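You operate a simulated robot arm through the tools that you are given. There is no shell and no other tool. Be economical: measure what you need, move in short steps, check, and stop when the job is done.

You run a simulated robot arm. Do the job below in one go: nothing can be reset, and whatever is moved stays where it is left.

Task
Restart the router, press Link, then switch on the aerial box, aerials up.
Fine: wait for the router's second green lamp before Link; raise the folded aerial after Link; three green lamps end lit on each box; the other aerials and the clip stay.

The check looks at the end state, three seconds after you hand in, the way a careful person would. Anything else that was tipped, shoved, dropped, spilled or broken makes it a failure.

Robot
A 7-joint arm with a two-finger parallel gripper on a trunk, on a base that drives. Base frame: it is fixed to the floor where the robot stands at the start and does not move with it; the origin is under the middle of the robot, x ahead of it, y to its left, z up. Readings come in mm, rad, newtons and seconds.
Its first joint turns from -2.897 to 2.897 rad. Places, roughly: aerial box switch [500, 200, 1100]; black router box [600, 100, 1100]; blue-banded aerial [500, 0, 1200]; green-banded aerial [400, 0, 1100]; orange-banded aerial [500, 100, 1200]; router link button [600, 0, 1100]; router switch [700, 0, 1100]; white aerial box [500, 100, 1100]. Payload 3.43 kg.
Tool frame: the origin (TCP) lies between the finger pads and is the grasp point; the fingertips stand 30 mm ahead of it; z points along the fingers, y is the line along which they close. Largest opening 94 mm; finger width 28, thickness 10; the body of the gripper, 50 by 96 mm, starts 55 mm behind the TCP.
Orientation is that of the tool frame in the base frame, as a unit quaternion [x, y, z, w]. With the fingers straight down and closing along the base's y, the tool's x points along the base's -x, its y along +y and its z along -z.

Tools
- The arm moves only by the tool arm_command. Its arguments are lists of equal length, an entry for each row: "delta_pos": the shift along the tool's x, y, z in units of 150 mm (1.0 is 150 mm), a list of three; "dr": the turn, a rotation vector about the tool's x, y, z in units of 180 degrees (1.0 is 180 degrees), a list of three. In form: {"delta_pos": [[tx, ty, tz], ...], "dr": [[ax, ay, az], ...]}. A call has 1 to 8 rows; each row is the pose to reach, as a shift and turn from the pose commanded when the call began, along the tool's axes at that moment. "grip" is the opening, from 0 (shut) to 1 (fully open), set as the call begins (left out, the last holds). A call with a number of a shift or a turn outside -1 to 1 is refused whole. Rows are played at 5 a second. More than 50 mm and 0.15 rad between two rows, or a gripper value outside its range, and nothing of the call is played. Where a pose cannot be reached the arm comes as near as it can. A force on the tool above 90 N (or 10 N above the force at the start of the call, whichever is more), or a blocked arm, ends the call early, and 0.2 s more pass. The fingers move at their own pace (about 45 mm/s each) and stop on an object; they squeeze with about 32 N. The grip force told is the motor's: it shows also when the fingers shut on nothing. Time passes only in rows, and 0.2 s behind the last, so rows that repeat a pose let the fingers close. It gives the time, the measured TCP pose, the force on the tool (base axes), the opening and the grip force at its end, in the units of the frame above (readings bear some noise), with the torque about the TCP (base axes, N m) and any sound that the robot's microphone picked up.
- Cameras (640 x 400 px; columns grow to the right, rows downward): "scene" is now at [31, 258.9, 1418]; the picture's right is [0.25, -0.97, -0.00], its down [-0.27, -0.07, -0.96] and it looks along [0.93, 0.24, -0.28] (base axes); focal length 214 px, centre (320, 200). "wrist" rides on the gripper at [76, 14, -102] in the tool frame; the picture's right is [-0.18, 0.98, 0.00], its down [-0.75, -0.14, -0.64] and it looks along [-0.63, -0.12, 0.77] (tool axes); focal length 243 px, centre (320, 200). There is no depth. A picture from a camera that has moved, and an enlarged one, comes with that camera's place and axes in the base frame and with its lens.
- get_image(camera): a new picture of that camera. The clock stands still meanwhile.
- roll_base(legs): drives the robot by 1 to 6 legs, each [ahead, turn to the left] in mm and rad, along the robot's own axes; the way and the turn of a leg run together, so that a leg with both is an arc; at most 1500 mm and 3.142 rad a leg. The arm and the cameras ride along, it lands a little off, and it stops where it bumps. It gives what a move gives.
- turn_head(pan, tilt): turns the head with the scene camera to pan (to the left, within 2.094 rad either way) and tilt (down, from -0.506 to 1.204), counted from straight ahead of the robot. It gives what a move gives.
- close_up(camera, box): a new picture of the part [left, top, right, bottom] of that camera's present view, enlarged. The clock stands still meanwhile.
- finish_job(): hands the job in; it is judged then, once.

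Work in short steps. Places have to be worked out from the pictures, the camera data and where the tool is seen: move nearer, look again, correct. Check each grasp and each placing, and mend what went wrong. You have 120 turns and 82 pictures in all, those below and enlarged ones among them. Open the gripper and draw the arm clear of the work before you hand the job in, unless the task says otherwise; then end with one line.

The tools are called after ">>>" as a command line: name --argument value ..., lists and objects as JSON in quotes. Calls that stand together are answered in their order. arm_command: Moves the arm, as the interface text tells. Its arguments: {"type":"object","properties":{"delta_pos":{"type":"array","items":{"type":"array","items":{"type":"number"}}},"dr":{"type":"array","items":{"type":"array","items":{"type":"number"}}},"grip":{"type":"number"}},"required":["delta_pos","dr"]} The other tools are called the same way: roll_base (legs) drives the base; turn_head (pan, tilt) turns the head that bears the scene camera; get_image (camera) takes a picture; close_up (camera, box) takes an enlarged picture of a part of a camera's view; finish_job () hands the job in.

At the start:

```text
time: 0.0
eef_pos: [578.2, 148.1, 1470.2]
ee_rot: [0.0, 1.0, -0.001, 0.0]
force: [0.4, 0.0, -0.6]
ft_torque: [0.02, 0.03, -0.03]
gripper_width: 93.7
grip_force: 0.1
robot x, y, heading: [3.2, -0.0, 0.003]
head pan, tilt: [0.253, 0.281]
```

scene: 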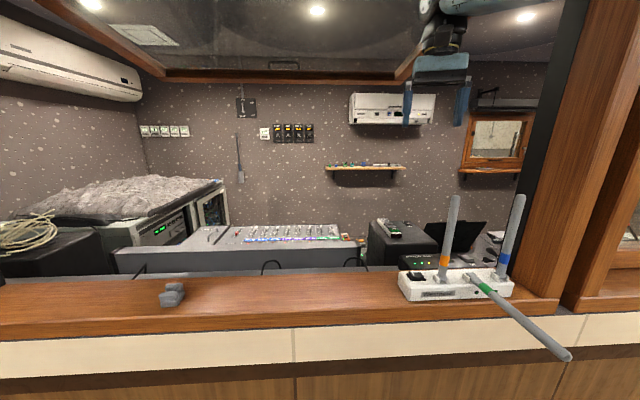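
wrist: 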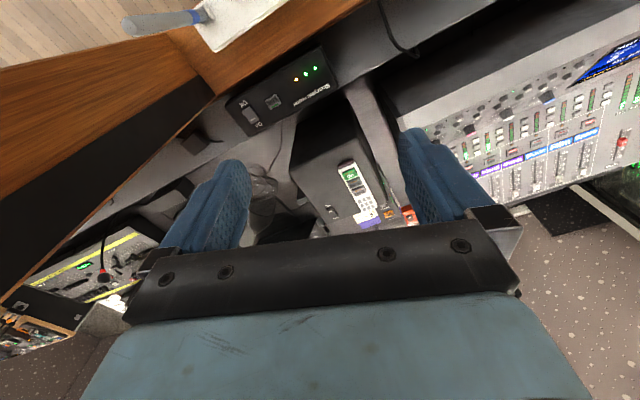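

The scene shows the white aerial box on the counter with the router behind it. I'll enlarge both before moving.

>>> close_up --camera "scene" --box '[380, 180, 580, 370]'

>>> close_up --camera "wrist" --box '[100, 0, 360, 162]'

```text
2.11 times, centred on (480, 275) of scene
camera zoom: at [31.0, 258.9, 1418.0], right [0.25, -0.97, 0.0], down [-0.27, -0.07, -0.96], along [0.93, 0.24, -0.28], focal length 452 px, centre (-17, 42)
```

zoom: 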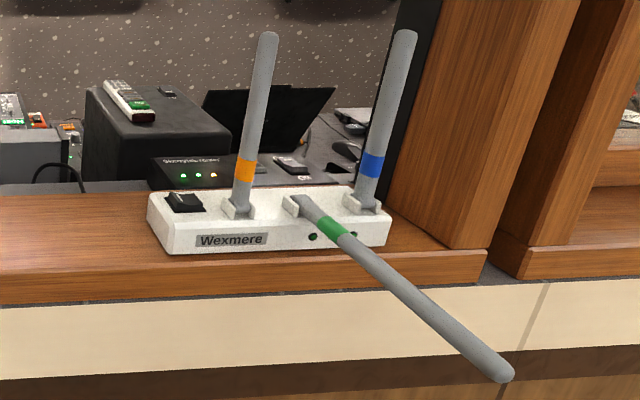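

```text
2.46 times, centred on (230, 81) of wrist
camera zoom: at [501.3, 160.8, 1572.6], right [0.18, 0.98, 0.0], down [0.75, -0.14, 0.64], along [0.63, -0.12, -0.77], focal length 597 px, centre (542, 493)
```

zoom: 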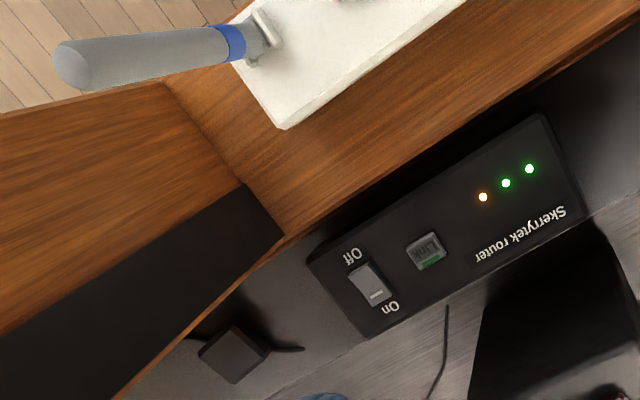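

From triangulating the lamps, the router top is at z≈1086, yawed about 18°, with the rocker near (656,-12) and Link near (638,42). I'll close the fingers and turn the tool about 71° so its thin side lies along the rocker.

>>> arm_command --delta_pos '[[0, 0, 0], [0, 0, 0], [0, 0, 0], [0, 0, 0], [0, 0, 0], [0, 0, 0], [0, 0, 0], [0, 0, 0]]' --dr '[[0, 0, 0.045], [0, 0, 0.09], [0, 0, 0.135], [0, 0, 0.18], [0, 0, 0.225], [0, 0, 0.27], [0, 0, 0.315], [0, 0, 0.36]]' --grip 0

```text
time: 1.8
eef_pos: [578.3, 148.5, 1469.9]
ee_rot: [0.537, 0.844, 0.0, 0.0]
force: [0.4, 0.1, 0.7]
ft_torque: [-0.03, 0.01, 0.04]
gripper_width: 0.0
grip_force: 31.6
robot x, y, heading: [-3.5, -1.8, -0.001]
head pan, tilt: [0.253, 0.281]
```

Rotated fine. Now I finish the turn and move toward above the router, staying high, then look.

>>> arm_command --delta_pos '[[-0.16, 0.012, 0.1], [-0.32, 0.024, 0.25], [-0.48, 0.036, 0.45], [-0.64, 0.048, 0.65], [-0.8, 0.06, 0.8], [-0.93, 0.07, 0.9]]' --dr '[[0, 0, 0.02], [0, 0, 0.034], [0, 0, 0.034], [0, 0, 0.034], [0, 0, 0.034], [0, 0, 0.034]]'

>>> get_image --camera "wrist"

>>> get_image --camera "scene"

```text
time: 3.2
eef_pos: [645.8, 26.2, 1336.5]
ee_rot: [0.581, 0.814, 0.0, 0.001]
force: [-0.2, 1.5, -0.7]
ft_torque: [-0.01, -0.02, -0.03]
gripper_width: 0.4
grip_force: 31.8
robot x, y, heading: [-2.2, 2.4, 0.001]
head pan, tilt: [0.253, 0.281]
```

```text
77 pictures are left
camera wrist: at [634.2, 101.6, 1438.2], right [0.99, 0.15, 0.0], down [0.11, -0.76, 0.64], along [0.09, -0.64, -0.77], focal length 243 px, centre (320, 200)
```

wrist: 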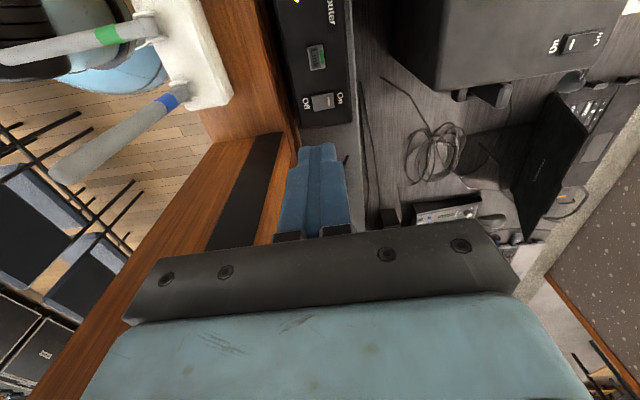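

```text
76 pictures are left
camera scene: at [30.8, 259.0, 1418.0], right [0.25, -0.97, 0.0], down [-0.27, -0.07, -0.96], along [0.93, 0.24, -0.28], focal length 214 px, centre (320, 200)
```

scene: 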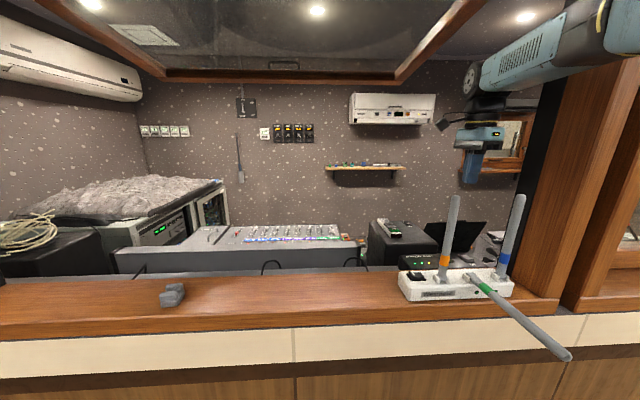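

The rocker and Link are visible from the wrist. I'll zoom in to measure them.

>>> close_up --camera "wrist" --box '[240, 0, 400, 140]'

```text
2.86 times, centred on (320, 70) of wrist
camera zoom: at [634.2, 101.6, 1438.2], right [0.99, 0.15, 0.0], down [0.11, -0.76, 0.64], along [0.09, -0.64, -0.77], focal length 693 px, centre (320, 571)
```

zoom: 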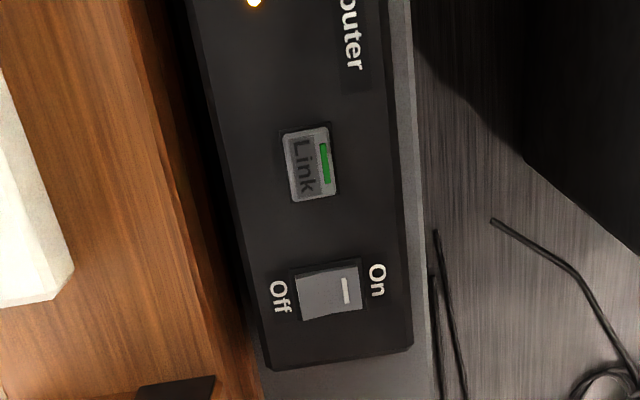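

The rocker centre is at about (654.5,-11.5), 32 mm long, with its Off end toward the counter. Link is near (637,42). I'll move above the Off half and go partway down.

>>> arm_command --delta_pos '[[-0.128, -0.047, 0.2], [-0.256, -0.093, 0.45], [-0.256, -0.093, 0.7], [-0.256, -0.093, 0.95], [-0.256, -0.093, 1.0]]' --dr '[[0, 0, 0], [0, 0, 0], [0, 0, 0], [0, 0, 0], [0, 0, 0]]'

>>> close_up --camera "wrist" --box '[200, 60, 440, 260]'

>>> get_image --camera "scene"

```text
time: 4.4
eef_pos: [646.1, -13.9, 1185.5]
ee_rot: [0.579, 0.815, -0.001, 0.001]
force: [-0.1, -0.2, 0.3]
ft_torque: [0.02, -0.05, 0.02]
gripper_width: 0.1
grip_force: 31.8
robot x, y, heading: [-1.9, -1.7, -0.0]
head pan, tilt: [0.253, 0.281]
```

```text
2.00 times, centred on (320, 160) of wrist
camera zoom: at [633.0, 62.3, 1287.5], right [0.99, 0.15, 0.0], down [0.11, -0.76, 0.64], along [0.1, -0.64, -0.77], focal length 485 px, centre (320, 280)
```

zoom: 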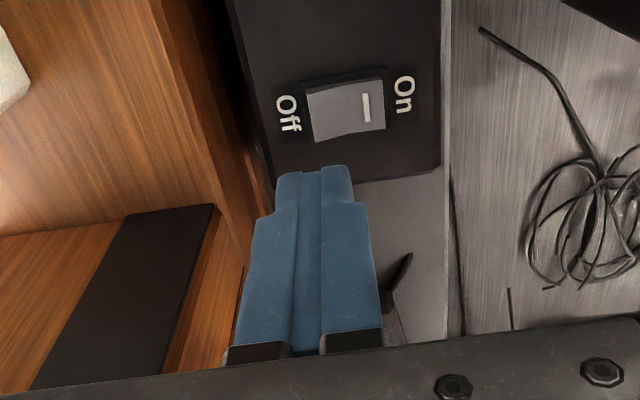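

```text
73 pictures are left
camera scene: at [30.1, 261.2, 1417.6], right [0.25, -0.97, 0.0], down [-0.27, -0.07, -0.96], along [0.93, 0.24, -0.28], focal length 214 px, centre (320, 200)
```

scene: 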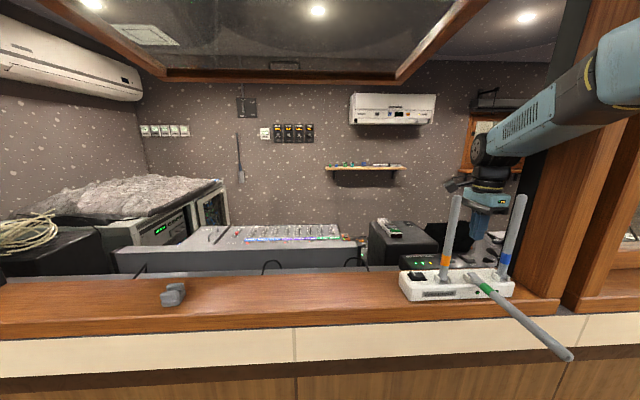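

Tip alignment matches the Off half of the rocker. I'll descend to just above it.

>>> arm_command --delta_pos '[[0, 0, 0.15], [0, 0, 0.3], [0, 0, 0.36], [0, 0, 0.38]]' --dr '[[0, 0, 0], [0, 0, 0], [0, 0, 0], [0, 0, 0]]'

>>> close_up --camera "wrist" --box '[220, 80, 420, 220]'

```text
time: 5.4
eef_pos: [645.7, -12.9, 1128.1]
ee_rot: [0.581, 0.814, 0.0, 0.0]
force: [0.7, 0.5, -0.5]
ft_torque: [-0.01, 0.02, -0.02]
gripper_width: 0.0
grip_force: 31.4
robot x, y, heading: [0.2, 3.3, -0.004]
head pan, tilt: [0.253, 0.281]
```

```text
2.86 times, centred on (320, 150) of wrist
camera zoom: at [632.4, 62.5, 1230.8], right [0.99, 0.15, 0.0], down [0.11, -0.76, 0.64], along [0.09, -0.64, -0.77], focal length 693 px, centre (320, 343)
```

zoom: 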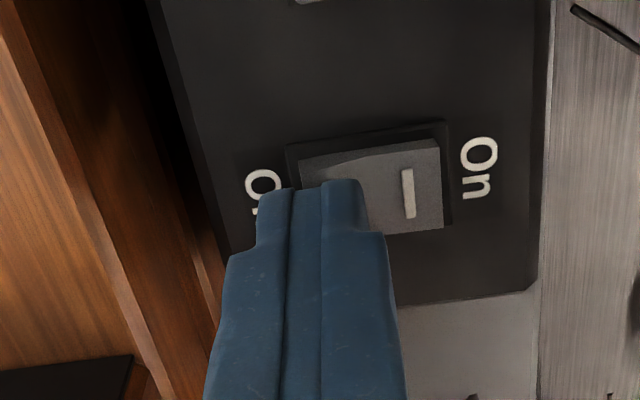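

The tip sits over the Off half, just above it. I'll press down in 2–3 mm steps.

>>> arm_command --delta_pos '[[0, 0, 0.02], [0, 0, 0.035], [0, 0, 0.05], [0, 0, 0.06], [0, 0, 0.07]]' --dr '[[0, 0, 0], [0, 0, 0], [0, 0, 0], [0, 0, 0], [0, 0, 0]]'

```text
time: 6.6
eef_pos: [646.3, -13.1, 1122.6]
ee_rot: [0.579, 0.815, 0.002, 0.004]
force: [-14.1, -0.9, 74.7]
ft_torque: [0.31, -0.23, 0.06]
gripper_width: 0.1
grip_force: 32.5
robot x, y, heading: [0.3, -0.3, 0.005]
head pan, tilt: [0.253, 0.281]
```

Contact with 75 N at z≈1122. No click was reported, so I back off slightly and look.

>>> arm_command --delta_pos '[[0, 0, -0.1], [0, 0, -0.25]]' --dr '[[0, 0, 0], [0, 0, 0]]'

>>> close_up --camera "wrist" --box '[220, 0, 420, 180]'

>>> close_up --camera "scene" --box '[390, 220, 530, 310]'

```text
time: 7.2
eef_pos: [645.2, -13.8, 1152.9]
ee_rot: [0.58, 0.815, -0.002, -0.002]
force: [-0.2, -0.6, 0.4]
ft_torque: [0.08, 0.04, -0.02]
gripper_width: 0.1
grip_force: 31.1
robot x, y, heading: [-1.9, 0.6, -0.004]
head pan, tilt: [0.253, 0.281]
```

```text
2.22 times, centred on (320, 90) of wrist
camera zoom: at [633.2, 62.2, 1255.9], right [0.99, 0.15, -0.01], down [0.12, -0.76, 0.64], along [0.09, -0.64, -0.77], focal length 539 px, centre (320, 444)
```

zoom: 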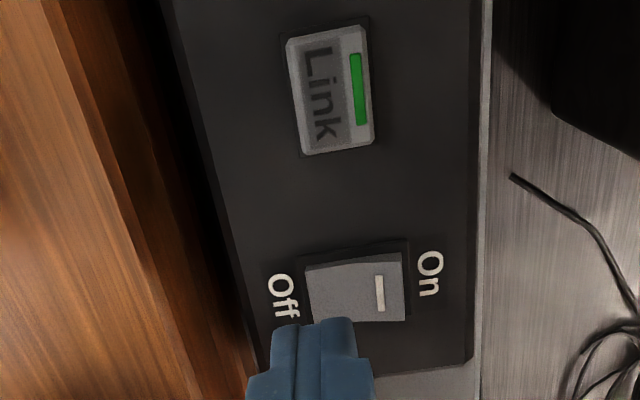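

```text
4.44 times, centred on (460, 265) of scene
camera zoom: at [31.9, 261.1, 1417.6], right [0.25, -0.97, 0.0], down [-0.27, -0.07, -0.96], along [0.93, 0.24, -0.28], focal length 953 px, centre (-302, -89)
```

zoom: 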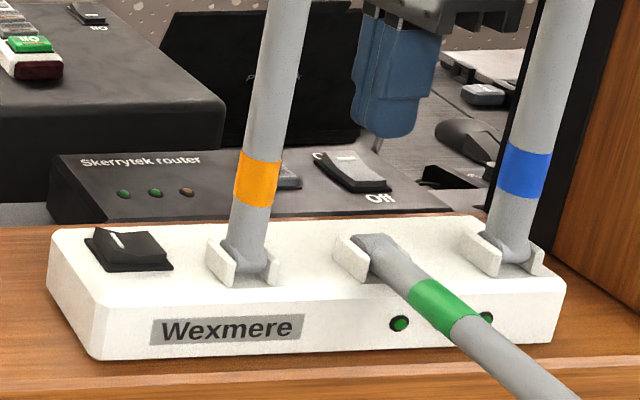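

The lamps are out and the rocker's On end is raised, so the router is off. I'll shift to above the On half and let a few seconds pass.

>>> arm_command --delta_pos '[[0, 0.07, 0], [0, 0.14, 0], [0, 0.14, 0], [0, 0.14, 0], [0, 0.14, 0], [0, 0.14, 0], [0, 0.14, 0], [0, 0.14, 0]]' --dr '[[0, 0, 0], [0, 0, 0], [0, 0, 0], [0, 0, 0], [0, 0, 0], [0, 0, 0], [0, 0, 0], [0, 0, 0]]'

>>> arm_command --delta_pos '[[0, 0, 0], [0, 0, 0], [0, 0, 0], [0, 0, 0], [0, 0, 0.04], [0, 0, 0.08], [0, 0, 0.12], [0, 0, 0.16]]' --dr '[[0, 0, 0], [0, 0, 0], [0, 0, 0], [0, 0, 0], [0, 0, 0], [0, 0, 0], [0, 0, 0], [0, 0, 0]]'

>>> close_up --camera "wrist" --box '[220, 60, 420, 220]'

```text
time: 9.0
eef_pos: [664.7, -10.3, 1153.9]
ee_rot: [0.58, 0.815, 0.0, 0.001]
force: [0.3, 0.3, -0.2]
ft_torque: [-0.02, 0.0, -0.01]
gripper_width: 0.1
grip_force: 32.0
robot x, y, heading: [-0.0, -0.1, -0.0]
head pan, tilt: [0.253, 0.281]
```

```text
time: 10.8
eef_pos: [664.4, -9.0, 1131.7]
ee_rot: [0.58, 0.815, 0.001, 0.0]
force: [-0.4, 0.1, 0.1]
ft_torque: [-0.03, 0.02, -0.02]
gripper_width: 0.1
grip_force: 31.5
robot x, y, heading: [0.1, 1.2, 0.004]
head pan, tilt: [0.253, 0.281]
```

```text
2.50 times, centred on (320, 140) of wrist
camera zoom: at [652.9, 66.7, 1233.3], right [0.99, 0.15, 0.0], down [0.11, -0.76, 0.64], along [0.09, -0.64, -0.77], focal length 606 px, centre (320, 350)
```

zoom: 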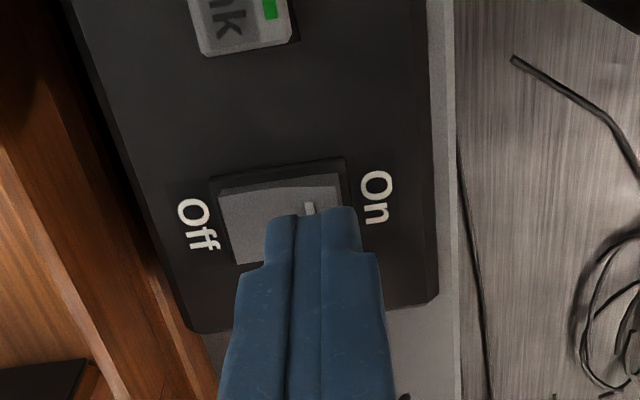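

The tip is over the On half and the router has been off about 4–5 s. Pressing On now.

>>> arm_command --delta_pos '[[0, 0, 0.025], [0, 0, 0.045], [0, 0, 0.06], [0, 0, 0.075], [0, 0, 0.09], [0, 0, -0.05], [0, 0, -0.2]]' --dr '[[0, 0, 0], [0, 0, 0], [0, 0, 0], [0, 0, 0], [0, 0, 0], [0, 0, 0], [0, 0, 0]]'

>>> close_up --camera "scene" --box '[390, 220, 530, 310]'

```text
time: 12.4
eef_pos: [667.2, -7.1, 1162.2]
ee_rot: [0.581, 0.814, -0.001, 0.0]
force: [0.6, 0.1, -0.1]
ft_torque: [0.01, 0.02, -0.05]
gripper_width: 0.0
grip_force: 31.8
robot x, y, heading: [-0.1, -1.5, 0.002]
head pan, tilt: [0.253, 0.281]
```

```text
4.44 times, centred on (460, 265) of scene
camera zoom: at [31.1, 258.9, 1418.0], right [0.25, -0.97, 0.0], down [-0.27, -0.07, -0.96], along [0.93, 0.24, -0.28], focal length 953 px, centre (-302, -89)
```

zoom: 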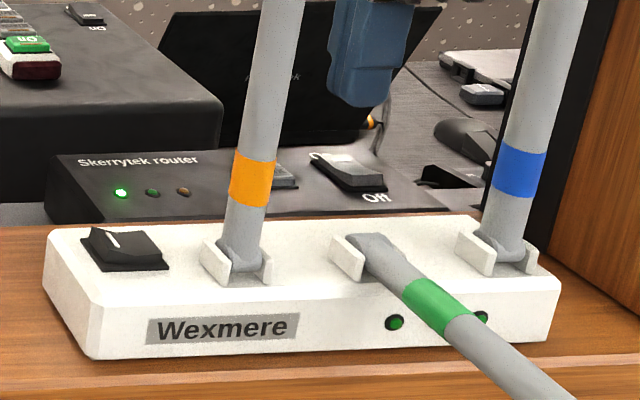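

The router is on with its first green lamp lit. I'll move above Link while waiting for the second lamp.

>>> arm_command --delta_pos '[[0.19, -0.035, 0], [0.377, -0.071, 0], [0.377, -0.071, 0], [0.377, -0.071, 0], [0.377, -0.071, 0], [0.377, -0.071, 0]]' --dr '[[0, 0, 0], [0, 0, 0], [0, 0, 0], [0, 0, 0], [0, 0, 0], [0, 0, 0]]'

>>> close_up --camera "scene" --box '[390, 220, 530, 310]'

>>> close_up --camera "wrist" --box '[220, 0, 420, 180]'

```text
time: 13.8
eef_pos: [638.3, 40.8, 1163.2]
ee_rot: [0.58, 0.815, 0.0, 0.0]
force: [0.6, 0.4, -0.3]
ft_torque: [-0.05, -0.03, -0.01]
gripper_width: 0.0
grip_force: 31.7
robot x, y, heading: [-5.0, 0.6, -0.0]
head pan, tilt: [0.253, 0.281]
```

```text
4.44 times, centred on (460, 265) of scene
camera zoom: at [31.0, 258.9, 1418.0], right [0.25, -0.97, 0.0], down [-0.27, -0.07, -0.96], along [0.93, 0.24, -0.28], focal length 953 px, centre (-302, -89)
```

zoom: 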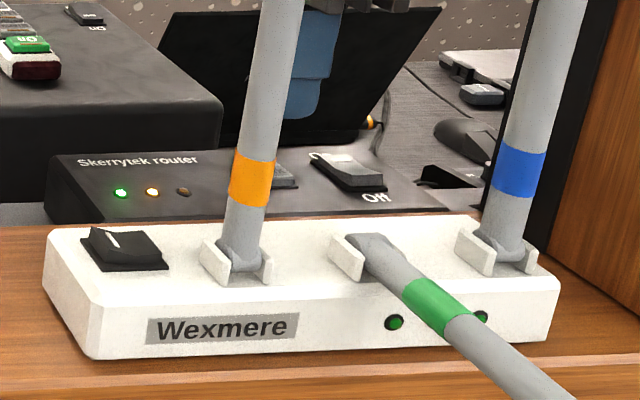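

```text
2.22 times, centred on (320, 90) of wrist
camera zoom: at [625.8, 116.3, 1265.2], right [0.99, 0.15, 0.0], down [0.11, -0.76, 0.64], along [0.09, -0.64, -0.77], focal length 539 px, centre (320, 444)
```

zoom: 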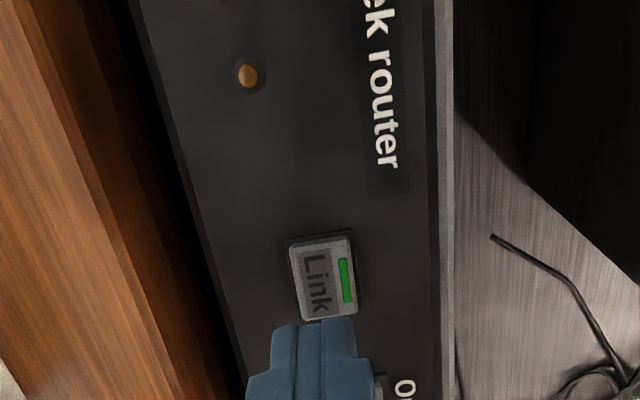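

The second lamp is amber (still booting). I'll lower to just above Link and wait.

>>> arm_command --delta_pos '[[0.01, 0, 0.07], [0.015, 0, 0.14], [0.015, 0, 0.19], [0.015, 0, 0.19], [0.015, 0, 0.19], [0.015, 0, 0.19], [0.015, 0, 0.19], [0.015, 0, 0.19]]' --dr '[[0, 0, 0], [0, 0, 0], [0, 0, 0], [0, 0, 0], [0, 0, 0], [0, 0, 0], [0, 0, 0], [0, 0, 0]]'

>>> close_up --camera "scene" --box '[390, 220, 530, 310]'

```text
time: 15.6
eef_pos: [636.8, 44.4, 1133.0]
ee_rot: [0.579, 0.815, 0.0, 0.0]
force: [-0.8, 0.4, 0.6]
ft_torque: [0.0, 0.0, -0.03]
gripper_width: 0.1
grip_force: 32.0
robot x, y, heading: [-0.3, 1.3, -0.0]
head pan, tilt: [0.253, 0.281]
```

```text
4.44 times, centred on (460, 265) of scene
camera zoom: at [31.0, 258.9, 1418.0], right [0.25, -0.97, 0.0], down [-0.27, -0.07, -0.96], along [0.93, 0.24, -0.28], focal length 953 px, centre (-302, -89)
```

zoom: 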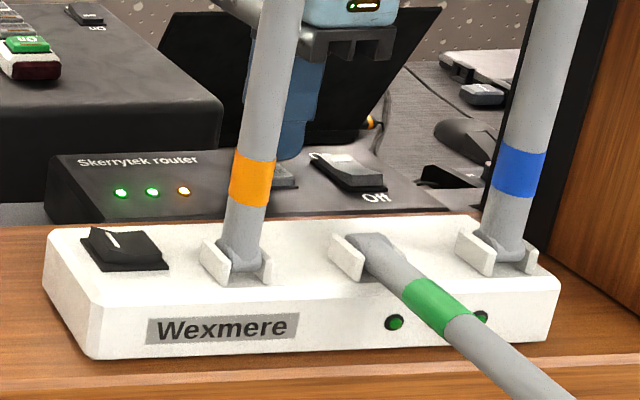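

The second lamp is green and the third amber. Pressing Link gently now, then lifting.

>>> arm_command --delta_pos '[[0, 0, 0.03], [0, 0, 0.05], [0, 0, 0.065], [0, 0, 0.08], [0, 0, 0.09], [0, 0, 0.0], [0, 0, -0.2]]' --dr '[[0, 0, 0], [0, 0, 0], [0, 0, 0], [0, 0, 0], [0, 0, 0], [0, 0, 0], [0, 0, 0]]'

>>> close_up --camera "scene" --box '[390, 220, 530, 310]'

```text
time: 17.2
eef_pos: [637.6, 44.2, 1162.3]
ee_rot: [0.58, 0.814, 0.0, 0.0]
force: [0.2, 0.2, -0.1]
ft_torque: [-0.02, -0.03, 0.02]
gripper_width: 0.1
grip_force: 32.1
robot x, y, heading: [-0.2, -0.6, -0.002]
head pan, tilt: [0.253, 0.281]
heard: click
```

```text
4.44 times, centred on (460, 265) of scene
camera zoom: at [31.2, 258.9, 1418.0], right [0.25, -0.97, 0.0], down [-0.27, -0.07, -0.96], along [0.93, 0.24, -0.28], focal length 953 px, centre (-302, -89)
```

zoom: 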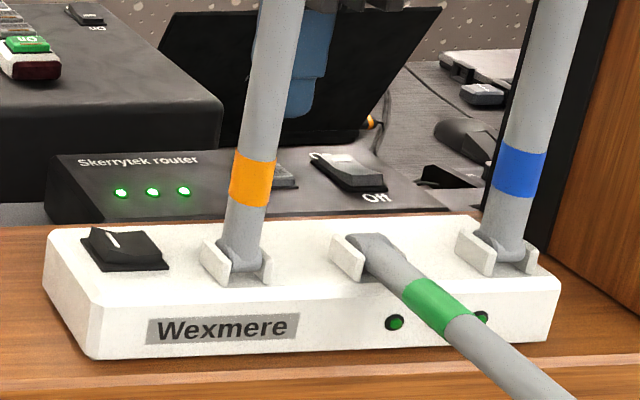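

All three router lamps are green. Next I lift straight up above the aerial tips, before backing over to the folded aerial.

>>> arm_command --delta_pos '[[0, 0, -0.3], [0, 0, -0.6], [0, 0, -0.9], [0, 0, -1.0]]' --dr '[[0, 0, 0], [0, 0, 0], [0, 0, 0], [0, 0, 0]]'

>>> arm_command --delta_pos '[[0, 0, -0.2], [0, 0, -0.4], [0, 0, -0.6], [0, 0, -0.75], [0, 0, -0.75], [0, 0, -0.75], [0, 0, -0.75], [0, 0, -0.75]]' --dr '[[0, 0, -0.02], [0, 0, -0.065], [0, 0, -0.11], [0, 0, -0.155], [0, 0, -0.2], [0, 0, -0.245], [0, 0, -0.29], [0, 0, -0.335]]'

```text
time: 18.2
eef_pos: [638.5, 41.6, 1315.1]
ee_rot: [0.58, 0.815, -0.001, -0.001]
force: [0.0, -0.5, 0.0]
ft_torque: [-0.01, 0.05, 0.01]
gripper_width: 0.1
grip_force: 31.8
robot x, y, heading: [-0.9, -3.3, -0.0]
head pan, tilt: [0.253, 0.281]
```

```text
time: 20.0
eef_pos: [637.8, 44.3, 1426.1]
ee_rot: [0.091, 0.996, 0.001, 0.001]
force: [-0.4, 0.2, 0.7]
ft_torque: [-0.03, -0.03, -0.02]
gripper_width: 0.0
grip_force: 31.2
robot x, y, heading: [5.1, 0.0, -0.001]
head pan, tilt: [0.253, 0.281]
```

Now turn the closing axis square to the folded aerial and retreat toward the robot side at height.

>>> arm_command --delta_pos '[[0.2, -0.09, 0], [0.4, -0.18, 0], [0.6, -0.27, 0], [0.8, -0.36, 0], [1.0, -0.45, 0]]' --dr '[[0, 0, -0.04], [0, 0, -0.08], [0, 0, -0.12], [0, 0, -0.158], [0, 0, -0.158]]' --grip 0.5

>>> get_image --camera "wrist"

```text
time: 21.2
eef_pos: [479.3, 4.7, 1424.1]
ee_rot: [-0.155, 0.988, 0.0, -0.001]
force: [1.3, 0.1, 0.5]
ft_torque: [-0.01, 0.03, -0.01]
gripper_width: 47.1
grip_force: 0.1
robot x, y, heading: [-0.2, 2.6, -0.001]
head pan, tilt: [0.253, 0.281]
```

```text
63 pictures are left
camera wrist: at [400.7, -6.2, 1526.9], right [-0.13, 0.99, 0.0], down [0.76, 0.1, 0.64], along [0.64, 0.08, -0.77], focal length 243 px, centre (320, 200)
```

wrist: 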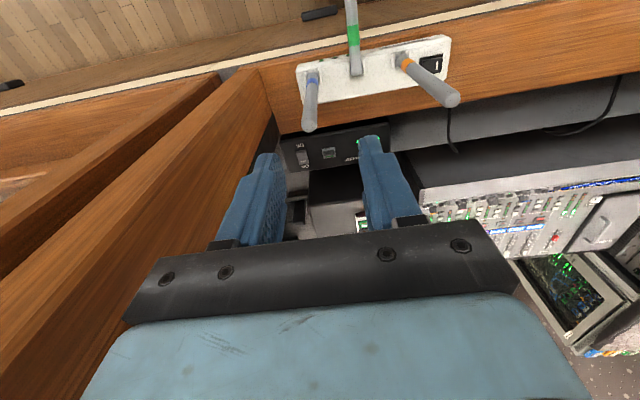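

I'll zoom on the box from here to measure hinges and the green aerial.

>>> close_up --camera "wrist" --box '[280, 0, 480, 140]'

```text
2.86 times, centred on (380, 70) of wrist
camera zoom: at [400.7, -6.2, 1526.9], right [-0.13, 0.99, 0.0], down [0.76, 0.1, 0.64], along [0.64, 0.08, -0.77], focal length 693 px, centre (149, 571)
```

zoom: 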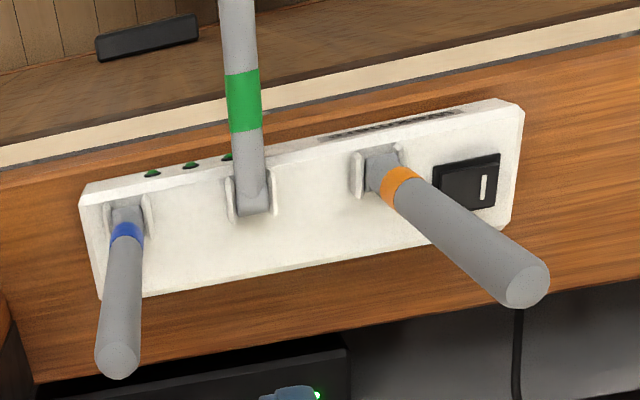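

Triangulated, the green hinge is at (476,53,1148). The aerial lies level toward (312,5) and is about 171 mm long; the other aerials stand ±65 mm to the sides. To have room to swing the tool horizontal, I'll back the base 180 mm.

>>> roll_base --legs '[[-180, 0]]'

>>> get_image --camera "scene"

>>> get_image --camera "wrist"

```text
time: 22.7
eef_pos: [296.6, 5.6, 1424.3]
ee_rot: [-0.155, 0.988, 0.0, 0.0]
force: [-0.2, 0.8, 0.3]
ft_torque: [-0.03, 0.02, 0.03]
gripper_width: 46.9
grip_force: 0.1
robot x, y, heading: [-179.7, -0.1, 0.005]
head pan, tilt: [0.253, 0.281]
```

```text
61 pictures are left
camera scene: at [-150.9, 258.8, 1418.0], right [0.25, -0.97, 0.0], down [-0.27, -0.07, -0.96], along [0.93, 0.24, -0.28], focal length 214 px, centre (320, 200)
```

scene: 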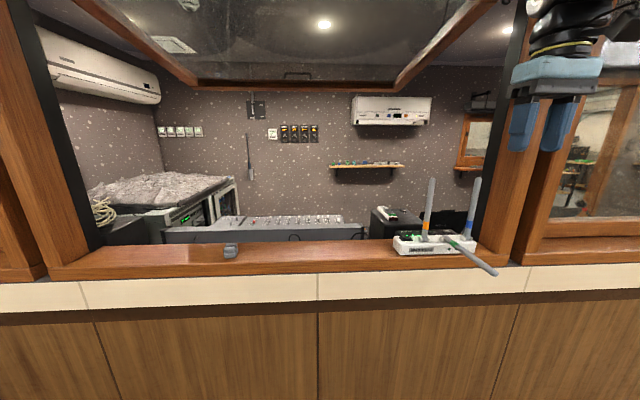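

```text
60 pictures are left
camera wrist: at [219.4, -5.4, 1527.0], right [-0.13, 0.99, 0.0], down [0.76, 0.1, 0.64], along [0.64, 0.08, -0.77], focal length 243 px, centre (320, 200)
```

wrist: 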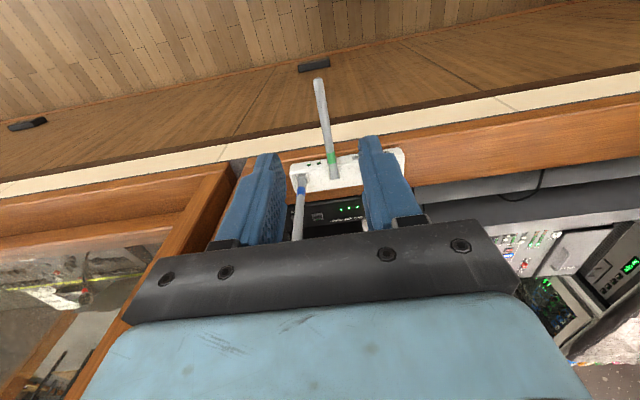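

Measurements agree (tip (312,3), hinge (475,54)). I'll move above the grasp point (370,22) and descend partly.

>>> arm_command --delta_pos '[[-0.16, -0.014, 0.2], [-0.33, -0.028, 0.4], [-0.49, -0.043, 0.6], [-0.49, -0.043, 0.8], [-0.49, -0.043, 1.0]]' --dr '[[0, 0, 0], [0, 0, 0], [0, 0, 0], [0, 0, 0], [0, 0, 0]]'

>>> arm_command --delta_pos '[[0, 0, 0.2], [0, 0, 0.38]]' --dr '[[0, 0, 0], [0, 0, 0.008]]'

>>> get_image --camera "wrist"

```text
time: 23.9
eef_pos: [371.2, 20.5, 1275.1]
ee_rot: [-0.156, 0.988, 0.0, 0.0]
force: [0.9, 0.3, -0.1]
ft_torque: [-0.01, -0.05, -0.01]
gripper_width: 47.0
grip_force: 0.0
robot x, y, heading: [-180.1, -2.5, -0.001]
head pan, tilt: [0.253, 0.281]
```

```text
time: 24.5
eef_pos: [369.5, 21.3, 1217.0]
ee_rot: [-0.143, 0.99, 0.0, 0.0]
force: [0.4, -0.9, -0.5]
ft_torque: [-0.01, -0.04, 0.01]
gripper_width: 47.2
grip_force: 0.1
robot x, y, heading: [-179.3, 0.3, 0.002]
head pan, tilt: [0.253, 0.281]
```

```text
59 pictures are left
camera wrist: at [291.8, 11.8, 1320.2], right [-0.1, 0.99, 0.0], down [0.76, 0.08, 0.64], along [0.64, 0.07, -0.77], focal length 243 px, centre (320, 200)
```

wrist: 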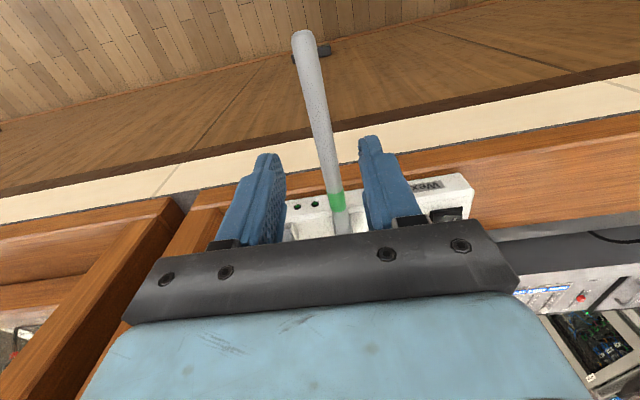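

The aerial is centred between the fingers. Descending to aerial height and closing on it.

>>> arm_command --delta_pos '[[0, 0, 0.15], [0, 0, 0.3], [0, 0, 0.4], [0, 0, 0.46]]' --dr '[[0, 0, 0], [0, 0, 0], [0, 0, 0], [0, 0, 0]]'

>>> get_image --camera "wrist"

>>> close_up --camera "scene" --box '[370, 160, 530, 290]'

```text
time: 25.5
eef_pos: [368.7, 21.2, 1150.2]
ee_rot: [-0.144, 0.99, 0.0, 0.0]
force: [0.4, -0.3, 0.5]
ft_torque: [0.01, 0.03, 0.02]
gripper_width: 47.2
grip_force: 0.0
robot x, y, heading: [-181.4, -0.8, 0.002]
head pan, tilt: [0.253, 0.281]
```

```text
58 pictures are left
camera wrist: at [291.2, 12.3, 1252.7], right [-0.1, 0.99, 0.0], down [0.76, 0.08, 0.64], along [0.64, 0.07, -0.77], focal length 243 px, centre (320, 200)
```

wrist: 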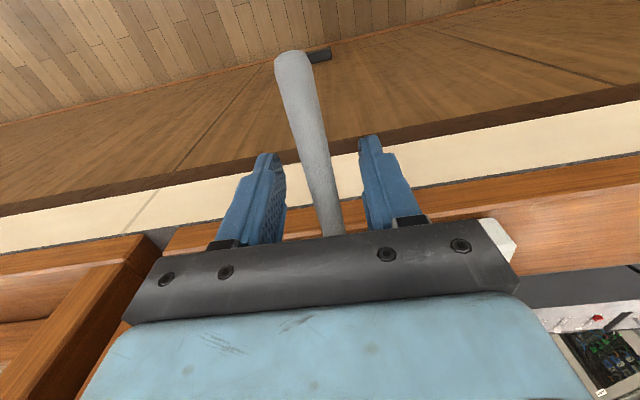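

```text
3.08 times, centred on (450, 225) of scene
camera zoom: at [-150.9, 258.8, 1418.0], right [0.25, -0.97, 0.0], down [-0.27, -0.07, -0.96], along [0.93, 0.24, -0.28], focal length 660 px, centre (-80, 123)
```

zoom: 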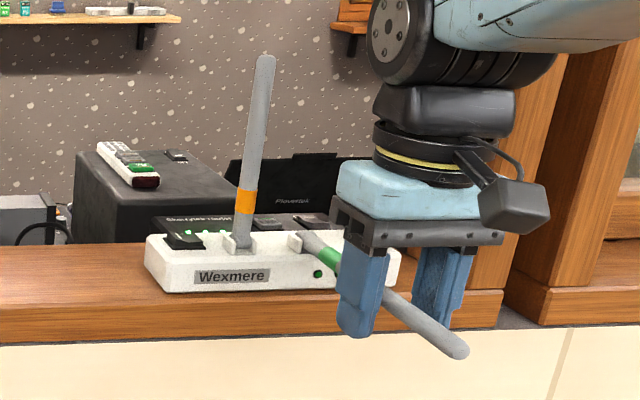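

Well centred. Closing gently on the aerial.

>>> arm_command --delta_pos '[[0, 0, 0], [0, 0, 0], [0, 0, 0], [0, 0, 0]]' --dr '[[0, 0, 0], [0, 0, 0], [0, 0, 0], [0, 0, 0]]' --grip 0.1

```text
time: 26.5
eef_pos: [368.4, 22.3, 1149.9]
ee_rot: [-0.144, 0.99, 0.0, 0.0]
force: [-3.5, 9.8, -0.9]
ft_torque: [-0.01, 0.13, 0.76]
gripper_width: 18.5
grip_force: 45.6
robot x, y, heading: [-180.0, -2.3, -0.002]
head pan, tilt: [0.253, 0.281]
```

Gripped at 18.5 mm. I'll raise the first 22° along the hinge arc and check forces.

>>> arm_command --delta_pos '[[-0.0035, 0.008, -0.0719], [-0.0141, 0.01, -0.1431], [-0.0316, 0.01, -0.2129], [-0.0558, 0.01, -0.2806]]' --dr '[[0, -0.03125, 0], [0, -0.0625, 0], [0, -0.09375, 0], [0, -0.125, 0]]'

>>> close_up --camera "scene" --box '[370, 160, 530, 290]'

```text
time: 27.5
eef_pos: [378.8, 25.3, 1190.6]
ee_rot: [-0.14, 0.971, 0.029, 0.192]
force: [-11.0, -23.8, -7.1]
ft_torque: [-0.52, 1.38, 1.13]
gripper_width: 14.6
grip_force: 44.9
robot x, y, heading: [-183.1, -0.8, -0.001]
head pan, tilt: [0.253, 0.281]
```

```text
3.08 times, centred on (450, 225) of scene
camera zoom: at [-151.2, 257.7, 1418.3], right [0.25, -0.97, 0.0], down [-0.27, -0.07, -0.96], along [0.93, 0.24, -0.28], focal length 660 px, centre (-80, 123)
```

zoom: 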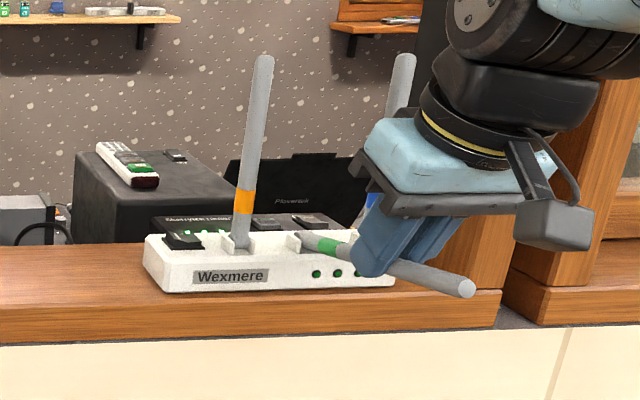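

The aerial is rising with the tool and the box is steady, but there's lateral force of 24 N. I'll look through the wrist camera.

>>> get_image --camera "wrist"

```text
55 pictures are left
camera wrist: at [267.3, 6.6, 1257.1], right [-0.12, 0.99, 0.07], down [0.47, -0.01, 0.88], along [0.87, 0.14, -0.47], focal length 243 px, centre (320, 200)
```

wrist: 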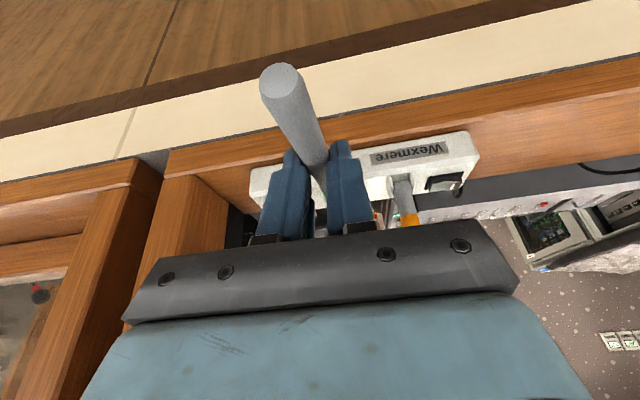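

Alignment looks right; the force came from my 1.5 mm sideways nudge. I'll undo it and continue another 22°.

>>> arm_command --delta_pos '[[-0.0035, -0.006, -0.0719], [-0.0141, -0.007, -0.1431], [-0.0316, -0.007, -0.2129], [-0.0558, -0.007, -0.2806]]' --dr '[[0, -0.03125, 0], [0, -0.0625, 0], [0, -0.09375, 0], [0, -0.125, 0]]'

>>> close_up --camera "scene" --box '[370, 160, 530, 290]'

```text
time: 28.5
eef_pos: [369.8, 22.9, 1233.2]
ee_rot: [-0.134, 0.914, 0.055, 0.378]
force: [1.9, 17.5, -16.7]
ft_torque: [0.15, 1.19, 0.28]
gripper_width: 14.5
grip_force: 44.1
robot x, y, heading: [-181.2, -2.7, 0.005]
head pan, tilt: [0.253, 0.281]
```

```text
3.08 times, centred on (450, 225) of scene
camera zoom: at [-150.3, 259.8, 1417.8], right [0.25, -0.97, 0.0], down [-0.27, -0.07, -0.96], along [0.93, 0.24, -0.28], focal length 660 px, centre (-80, 123)
```

zoom: 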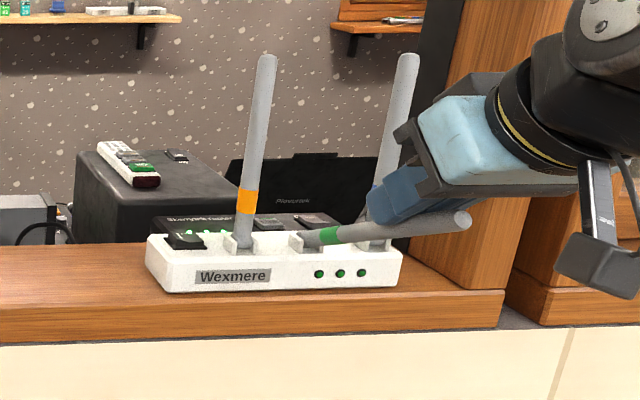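

I see the tool pitch runs opposite to the aerial's swing, so the pads slid outward to r≈139 mm. Nothing else moved; the aerial is at about 38°. From here I keep this 45° orientation and follow the arc, letting the aerial pivot between the pads.

>>> arm_command --delta_pos '[[-0.098, 0, 0.006], [-0.196, 0, 0.017], [-0.285, 0, 0.045], [-0.375, 0, 0.078]]' --dr '[[0, 0, 0], [0, 0, 0], [0, 0, 0], [0, 0, 0]]'

>>> close_up --camera "scene" --box '[370, 130, 530, 270]'

```text
time: 29.5
eef_pos: [414.9, 34.3, 1264.8]
ee_rot: [-0.133, 0.914, 0.055, 0.378]
force: [-0.5, -0.6, 0.0]
ft_torque: [0.01, 0.04, 0.04]
gripper_width: 9.5
grip_force: 0.1
robot x, y, heading: [-179.2, 3.9, -0.003]
head pan, tilt: [0.253, 0.281]
```

```text
2.86 times, centred on (450, 200) of scene
camera zoom: at [-151.2, 258.8, 1418.0], right [0.25, -0.97, 0.0], down [-0.27, -0.07, -0.96], along [0.93, 0.24, -0.28], focal length 613 px, centre (-51, 200)
```

zoom: 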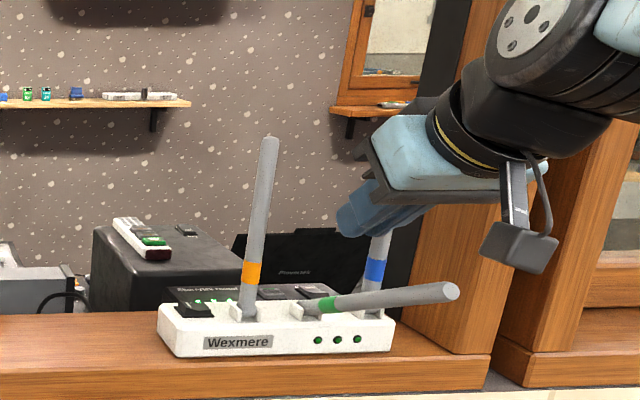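

It slipped off near the tip, and the aerial is staying at about 29°. I'll open, re-straddle it at r≈105 mm with this 45° pitch, and check.

>>> arm_command --delta_pos '[[0, 0, 0], [0, 0, 0], [0, 0, 0], [0.12, 0, 0.0], [0.24, 0, 0.04], [0.36, 0, 0.1], [0.447, 0, 0.184]]' --dr '[[0, 0, 0], [0, 0, 0], [0, 0, 0], [0, 0, 0], [0, 0, 0], [0, 0, 0], [0, 0, 0]]' --grip 0.5

>>> get_image --camera "wrist"

>>> close_up --camera "scene" --box '[370, 130, 530, 270]'

```text
time: 31.1
eef_pos: [389.3, 27.6, 1201.1]
ee_rot: [-0.132, 0.914, 0.055, 0.379]
force: [0.2, 0.9, 0.5]
ft_torque: [-0.02, 0.01, -0.04]
gripper_width: 47.1
grip_force: 0.0
robot x, y, heading: [-180.8, 3.2, -0.004]
head pan, tilt: [0.253, 0.281]
```

```text
52 pictures are left
camera wrist: at [262.3, 4.6, 1218.6], right [-0.15, 0.98, 0.13], down [0.12, -0.11, 0.99], along [0.98, 0.17, -0.1], focal length 243 px, centre (320, 200)
```

wrist: 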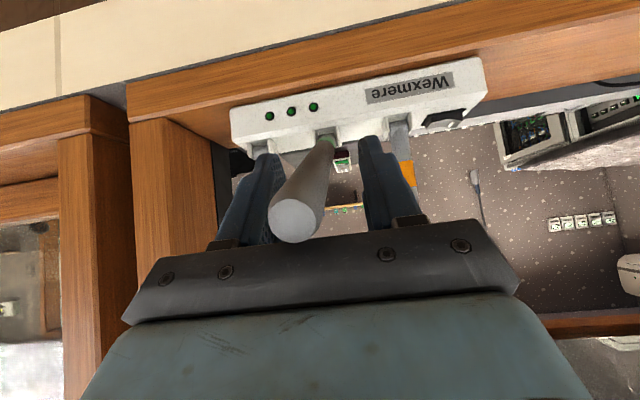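

```text
2.86 times, centred on (450, 200) of scene
camera zoom: at [-151.1, 258.9, 1418.0], right [0.25, -0.97, 0.0], down [-0.27, -0.07, -0.96], along [0.93, 0.24, -0.28], focal length 613 px, centre (-51, 200)
```

zoom: 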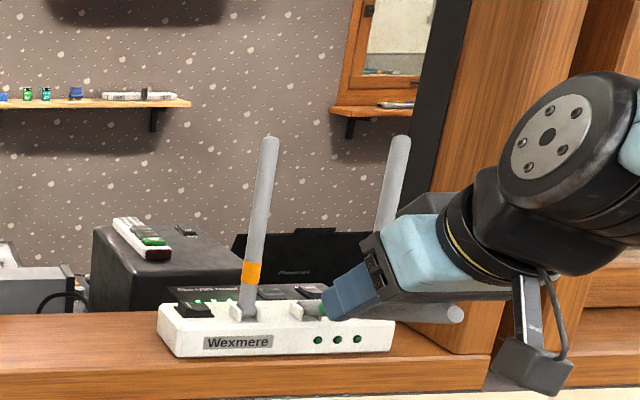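

The aerial lies between the open fingers. Closing on it.

>>> arm_command --delta_pos '[[0, 0, 0], [0, 0, 0], [0, 0, 0], [0, 0, 0]]' --dr '[[0, 0, 0], [0, 0, 0], [0, 0, 0], [0, 0, 0]]' --grip 0

```text
time: 32.1
eef_pos: [388.8, 28.9, 1200.5]
ee_rot: [-0.133, 0.914, 0.055, 0.379]
force: [-1.6, 5.8, -1.0]
ft_torque: [0.05, 0.1, -0.01]
gripper_width: 18.1
grip_force: 45.1
robot x, y, heading: [-183.3, 0.2, 0.002]
head pan, tilt: [0.253, 0.281]
```

Firm grip at 18.1 mm with little side load. Following the first half of the arc at fixed orientation.

>>> arm_command --delta_pos '[[-0.0943, 0, -0.0189], [-0.1913, 0, -0.0236], [-0.2875, 0, -0.0151], [-0.3818, 0, 0.0066]]' --dr '[[0, 0, 0], [0, 0, 0], [0, 0, 0], [0, 0, 0]]'

>>> close_up --camera "scene" --box '[370, 130, 530, 270]'

```text
time: 33.1
eef_pos: [428.2, 40.2, 1237.7]
ee_rot: [-0.133, 0.914, 0.055, 0.378]
force: [0.2, 0.5, -0.2]
ft_torque: [0.02, 0.04, 0.0]
gripper_width: 0.0
grip_force: 33.6
robot x, y, heading: [-183.8, -1.6, 0.002]
head pan, tilt: [0.253, 0.281]
```

```text
2.86 times, centred on (450, 200) of scene
camera zoom: at [-151.1, 258.8, 1418.0], right [0.25, -0.97, 0.0], down [-0.27, -0.07, -0.96], along [0.93, 0.24, -0.28], focal length 613 px, centre (-51, 200)
```

zoom: 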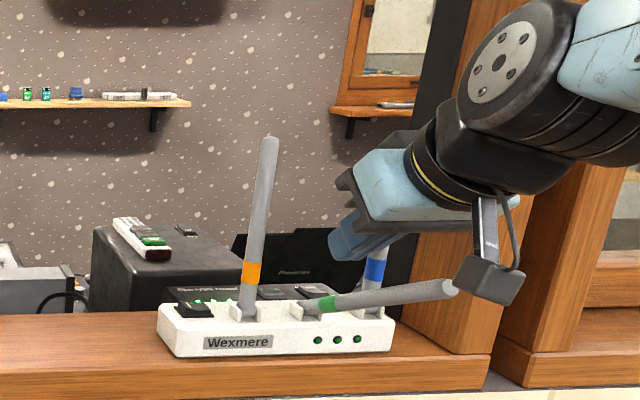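

The pads slip off because the hinge is too stiff for friction. Instead I'll cradle the aerial from below: tool horizontal, fingers opened about 10 mm, aerial resting on both fingertip edges. First I rise and retreat toward the robot.

>>> arm_command --delta_pos '[[-0.165, 0, -0.165], [-0.33, 0, -0.33], [-0.1414, 0, -0.5185], [0.047, 0, -0.707], [0.2357, 0, -0.8955]]' --dr '[[0, 0, 0], [0, 0, 0], [0, 0, 0], [0, 0, 0], [0, 0, 0]]' --grip 0.11

>>> arm_command --delta_pos '[[0.11, 0, -0.11], [0.22, 0, -0.22], [0.33, 0, -0.33], [0.33, 0, -0.33], [0.33, 0, -0.33], [0.33, 0, -0.33]]' --dr '[[0, -0.04, 0], [0, -0.08, 0], [0, -0.12, 0], [0, -0.16, 0], [0, -0.2, 0], [0, -0.245, 0]]'

>>> get_image --camera "scene"

>>> get_image --camera "wrist"

```text
time: 34.3
eef_pos: [316.7, 5.2, 1306.0]
ee_rot: [-0.133, 0.915, 0.056, 0.377]
force: [0.7, 0.5, -1.0]
ft_torque: [-0.01, -0.02, -0.01]
gripper_width: 10.3
grip_force: 0.0
robot x, y, heading: [-178.4, -0.3, 0.003]
head pan, tilt: [0.253, 0.281]
```

```text
time: 35.7
eef_pos: [251.7, -19.9, 1334.7]
ee_rot: [-0.102, 0.705, 0.1, 0.694]
force: [0.6, 0.1, 0.1]
ft_torque: [0.02, -0.01, 0.02]
gripper_width: 10.3
grip_force: 0.0
out of reach, approached as far as the arm can: row 6
robot x, y, heading: [-178.5, 1.3, 0.004]
head pan, tilt: [0.253, 0.281]
```

```text
49 pictures are left
camera scene: at [-151.5, 259.1, 1418.0], right [0.25, -0.97, 0.0], down [-0.27, -0.07, -0.96], along [0.93, 0.24, -0.28], focal length 214 px, centre (320, 200)
```

scene: 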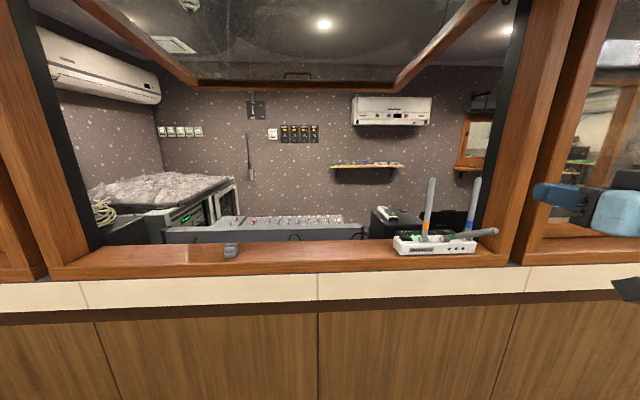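

```text
48 pictures are left
camera wrist: at [147.2, -36.8, 1259.2], right [-0.28, 0.94, 0.18], down [-0.56, -0.31, 0.76], along [0.78, 0.11, 0.62], focal length 243 px, centre (320, 200)
```

wrist: 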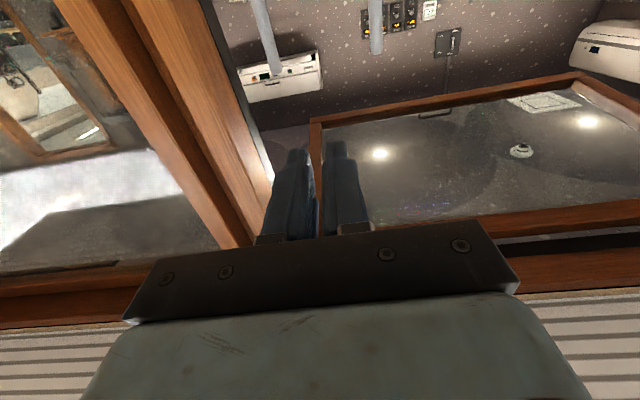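

The tool is horizontal but the pose is cramped near the robot. I'll back the base 150 mm more for room.

>>> roll_base --legs '[[-150, 0]]'

>>> arm_command --delta_pos '[[0, 0, 0.2], [0, 0, 0.4], [0.1, 0, 0.5]]' --dr '[[0, 0, 0], [0, 0, 0], [0, 0, 0]]'

```text
time: 37.1
eef_pos: [101.7, -20.3, 1334.2]
ee_rot: [-0.102, 0.707, 0.1, 0.693]
force: [0.9, 0.1, 0.0]
ft_torque: [-0.01, -0.03, -0.03]
gripper_width: 10.1
grip_force: 0.1
robot x, y, heading: [-327.6, 1.2, 0.006]
head pan, tilt: [0.253, 0.281]
```

```text
time: 37.9
eef_pos: [172.5, 0.0, 1319.4]
ee_rot: [-0.103, 0.705, 0.101, 0.694]
force: [0.1, -0.2, 0.2]
ft_torque: [0.01, 0.0, 0.0]
gripper_width: 10.2
grip_force: 0.0
robot x, y, heading: [-329.8, -2.1, 0.001]
head pan, tilt: [0.253, 0.281]
```

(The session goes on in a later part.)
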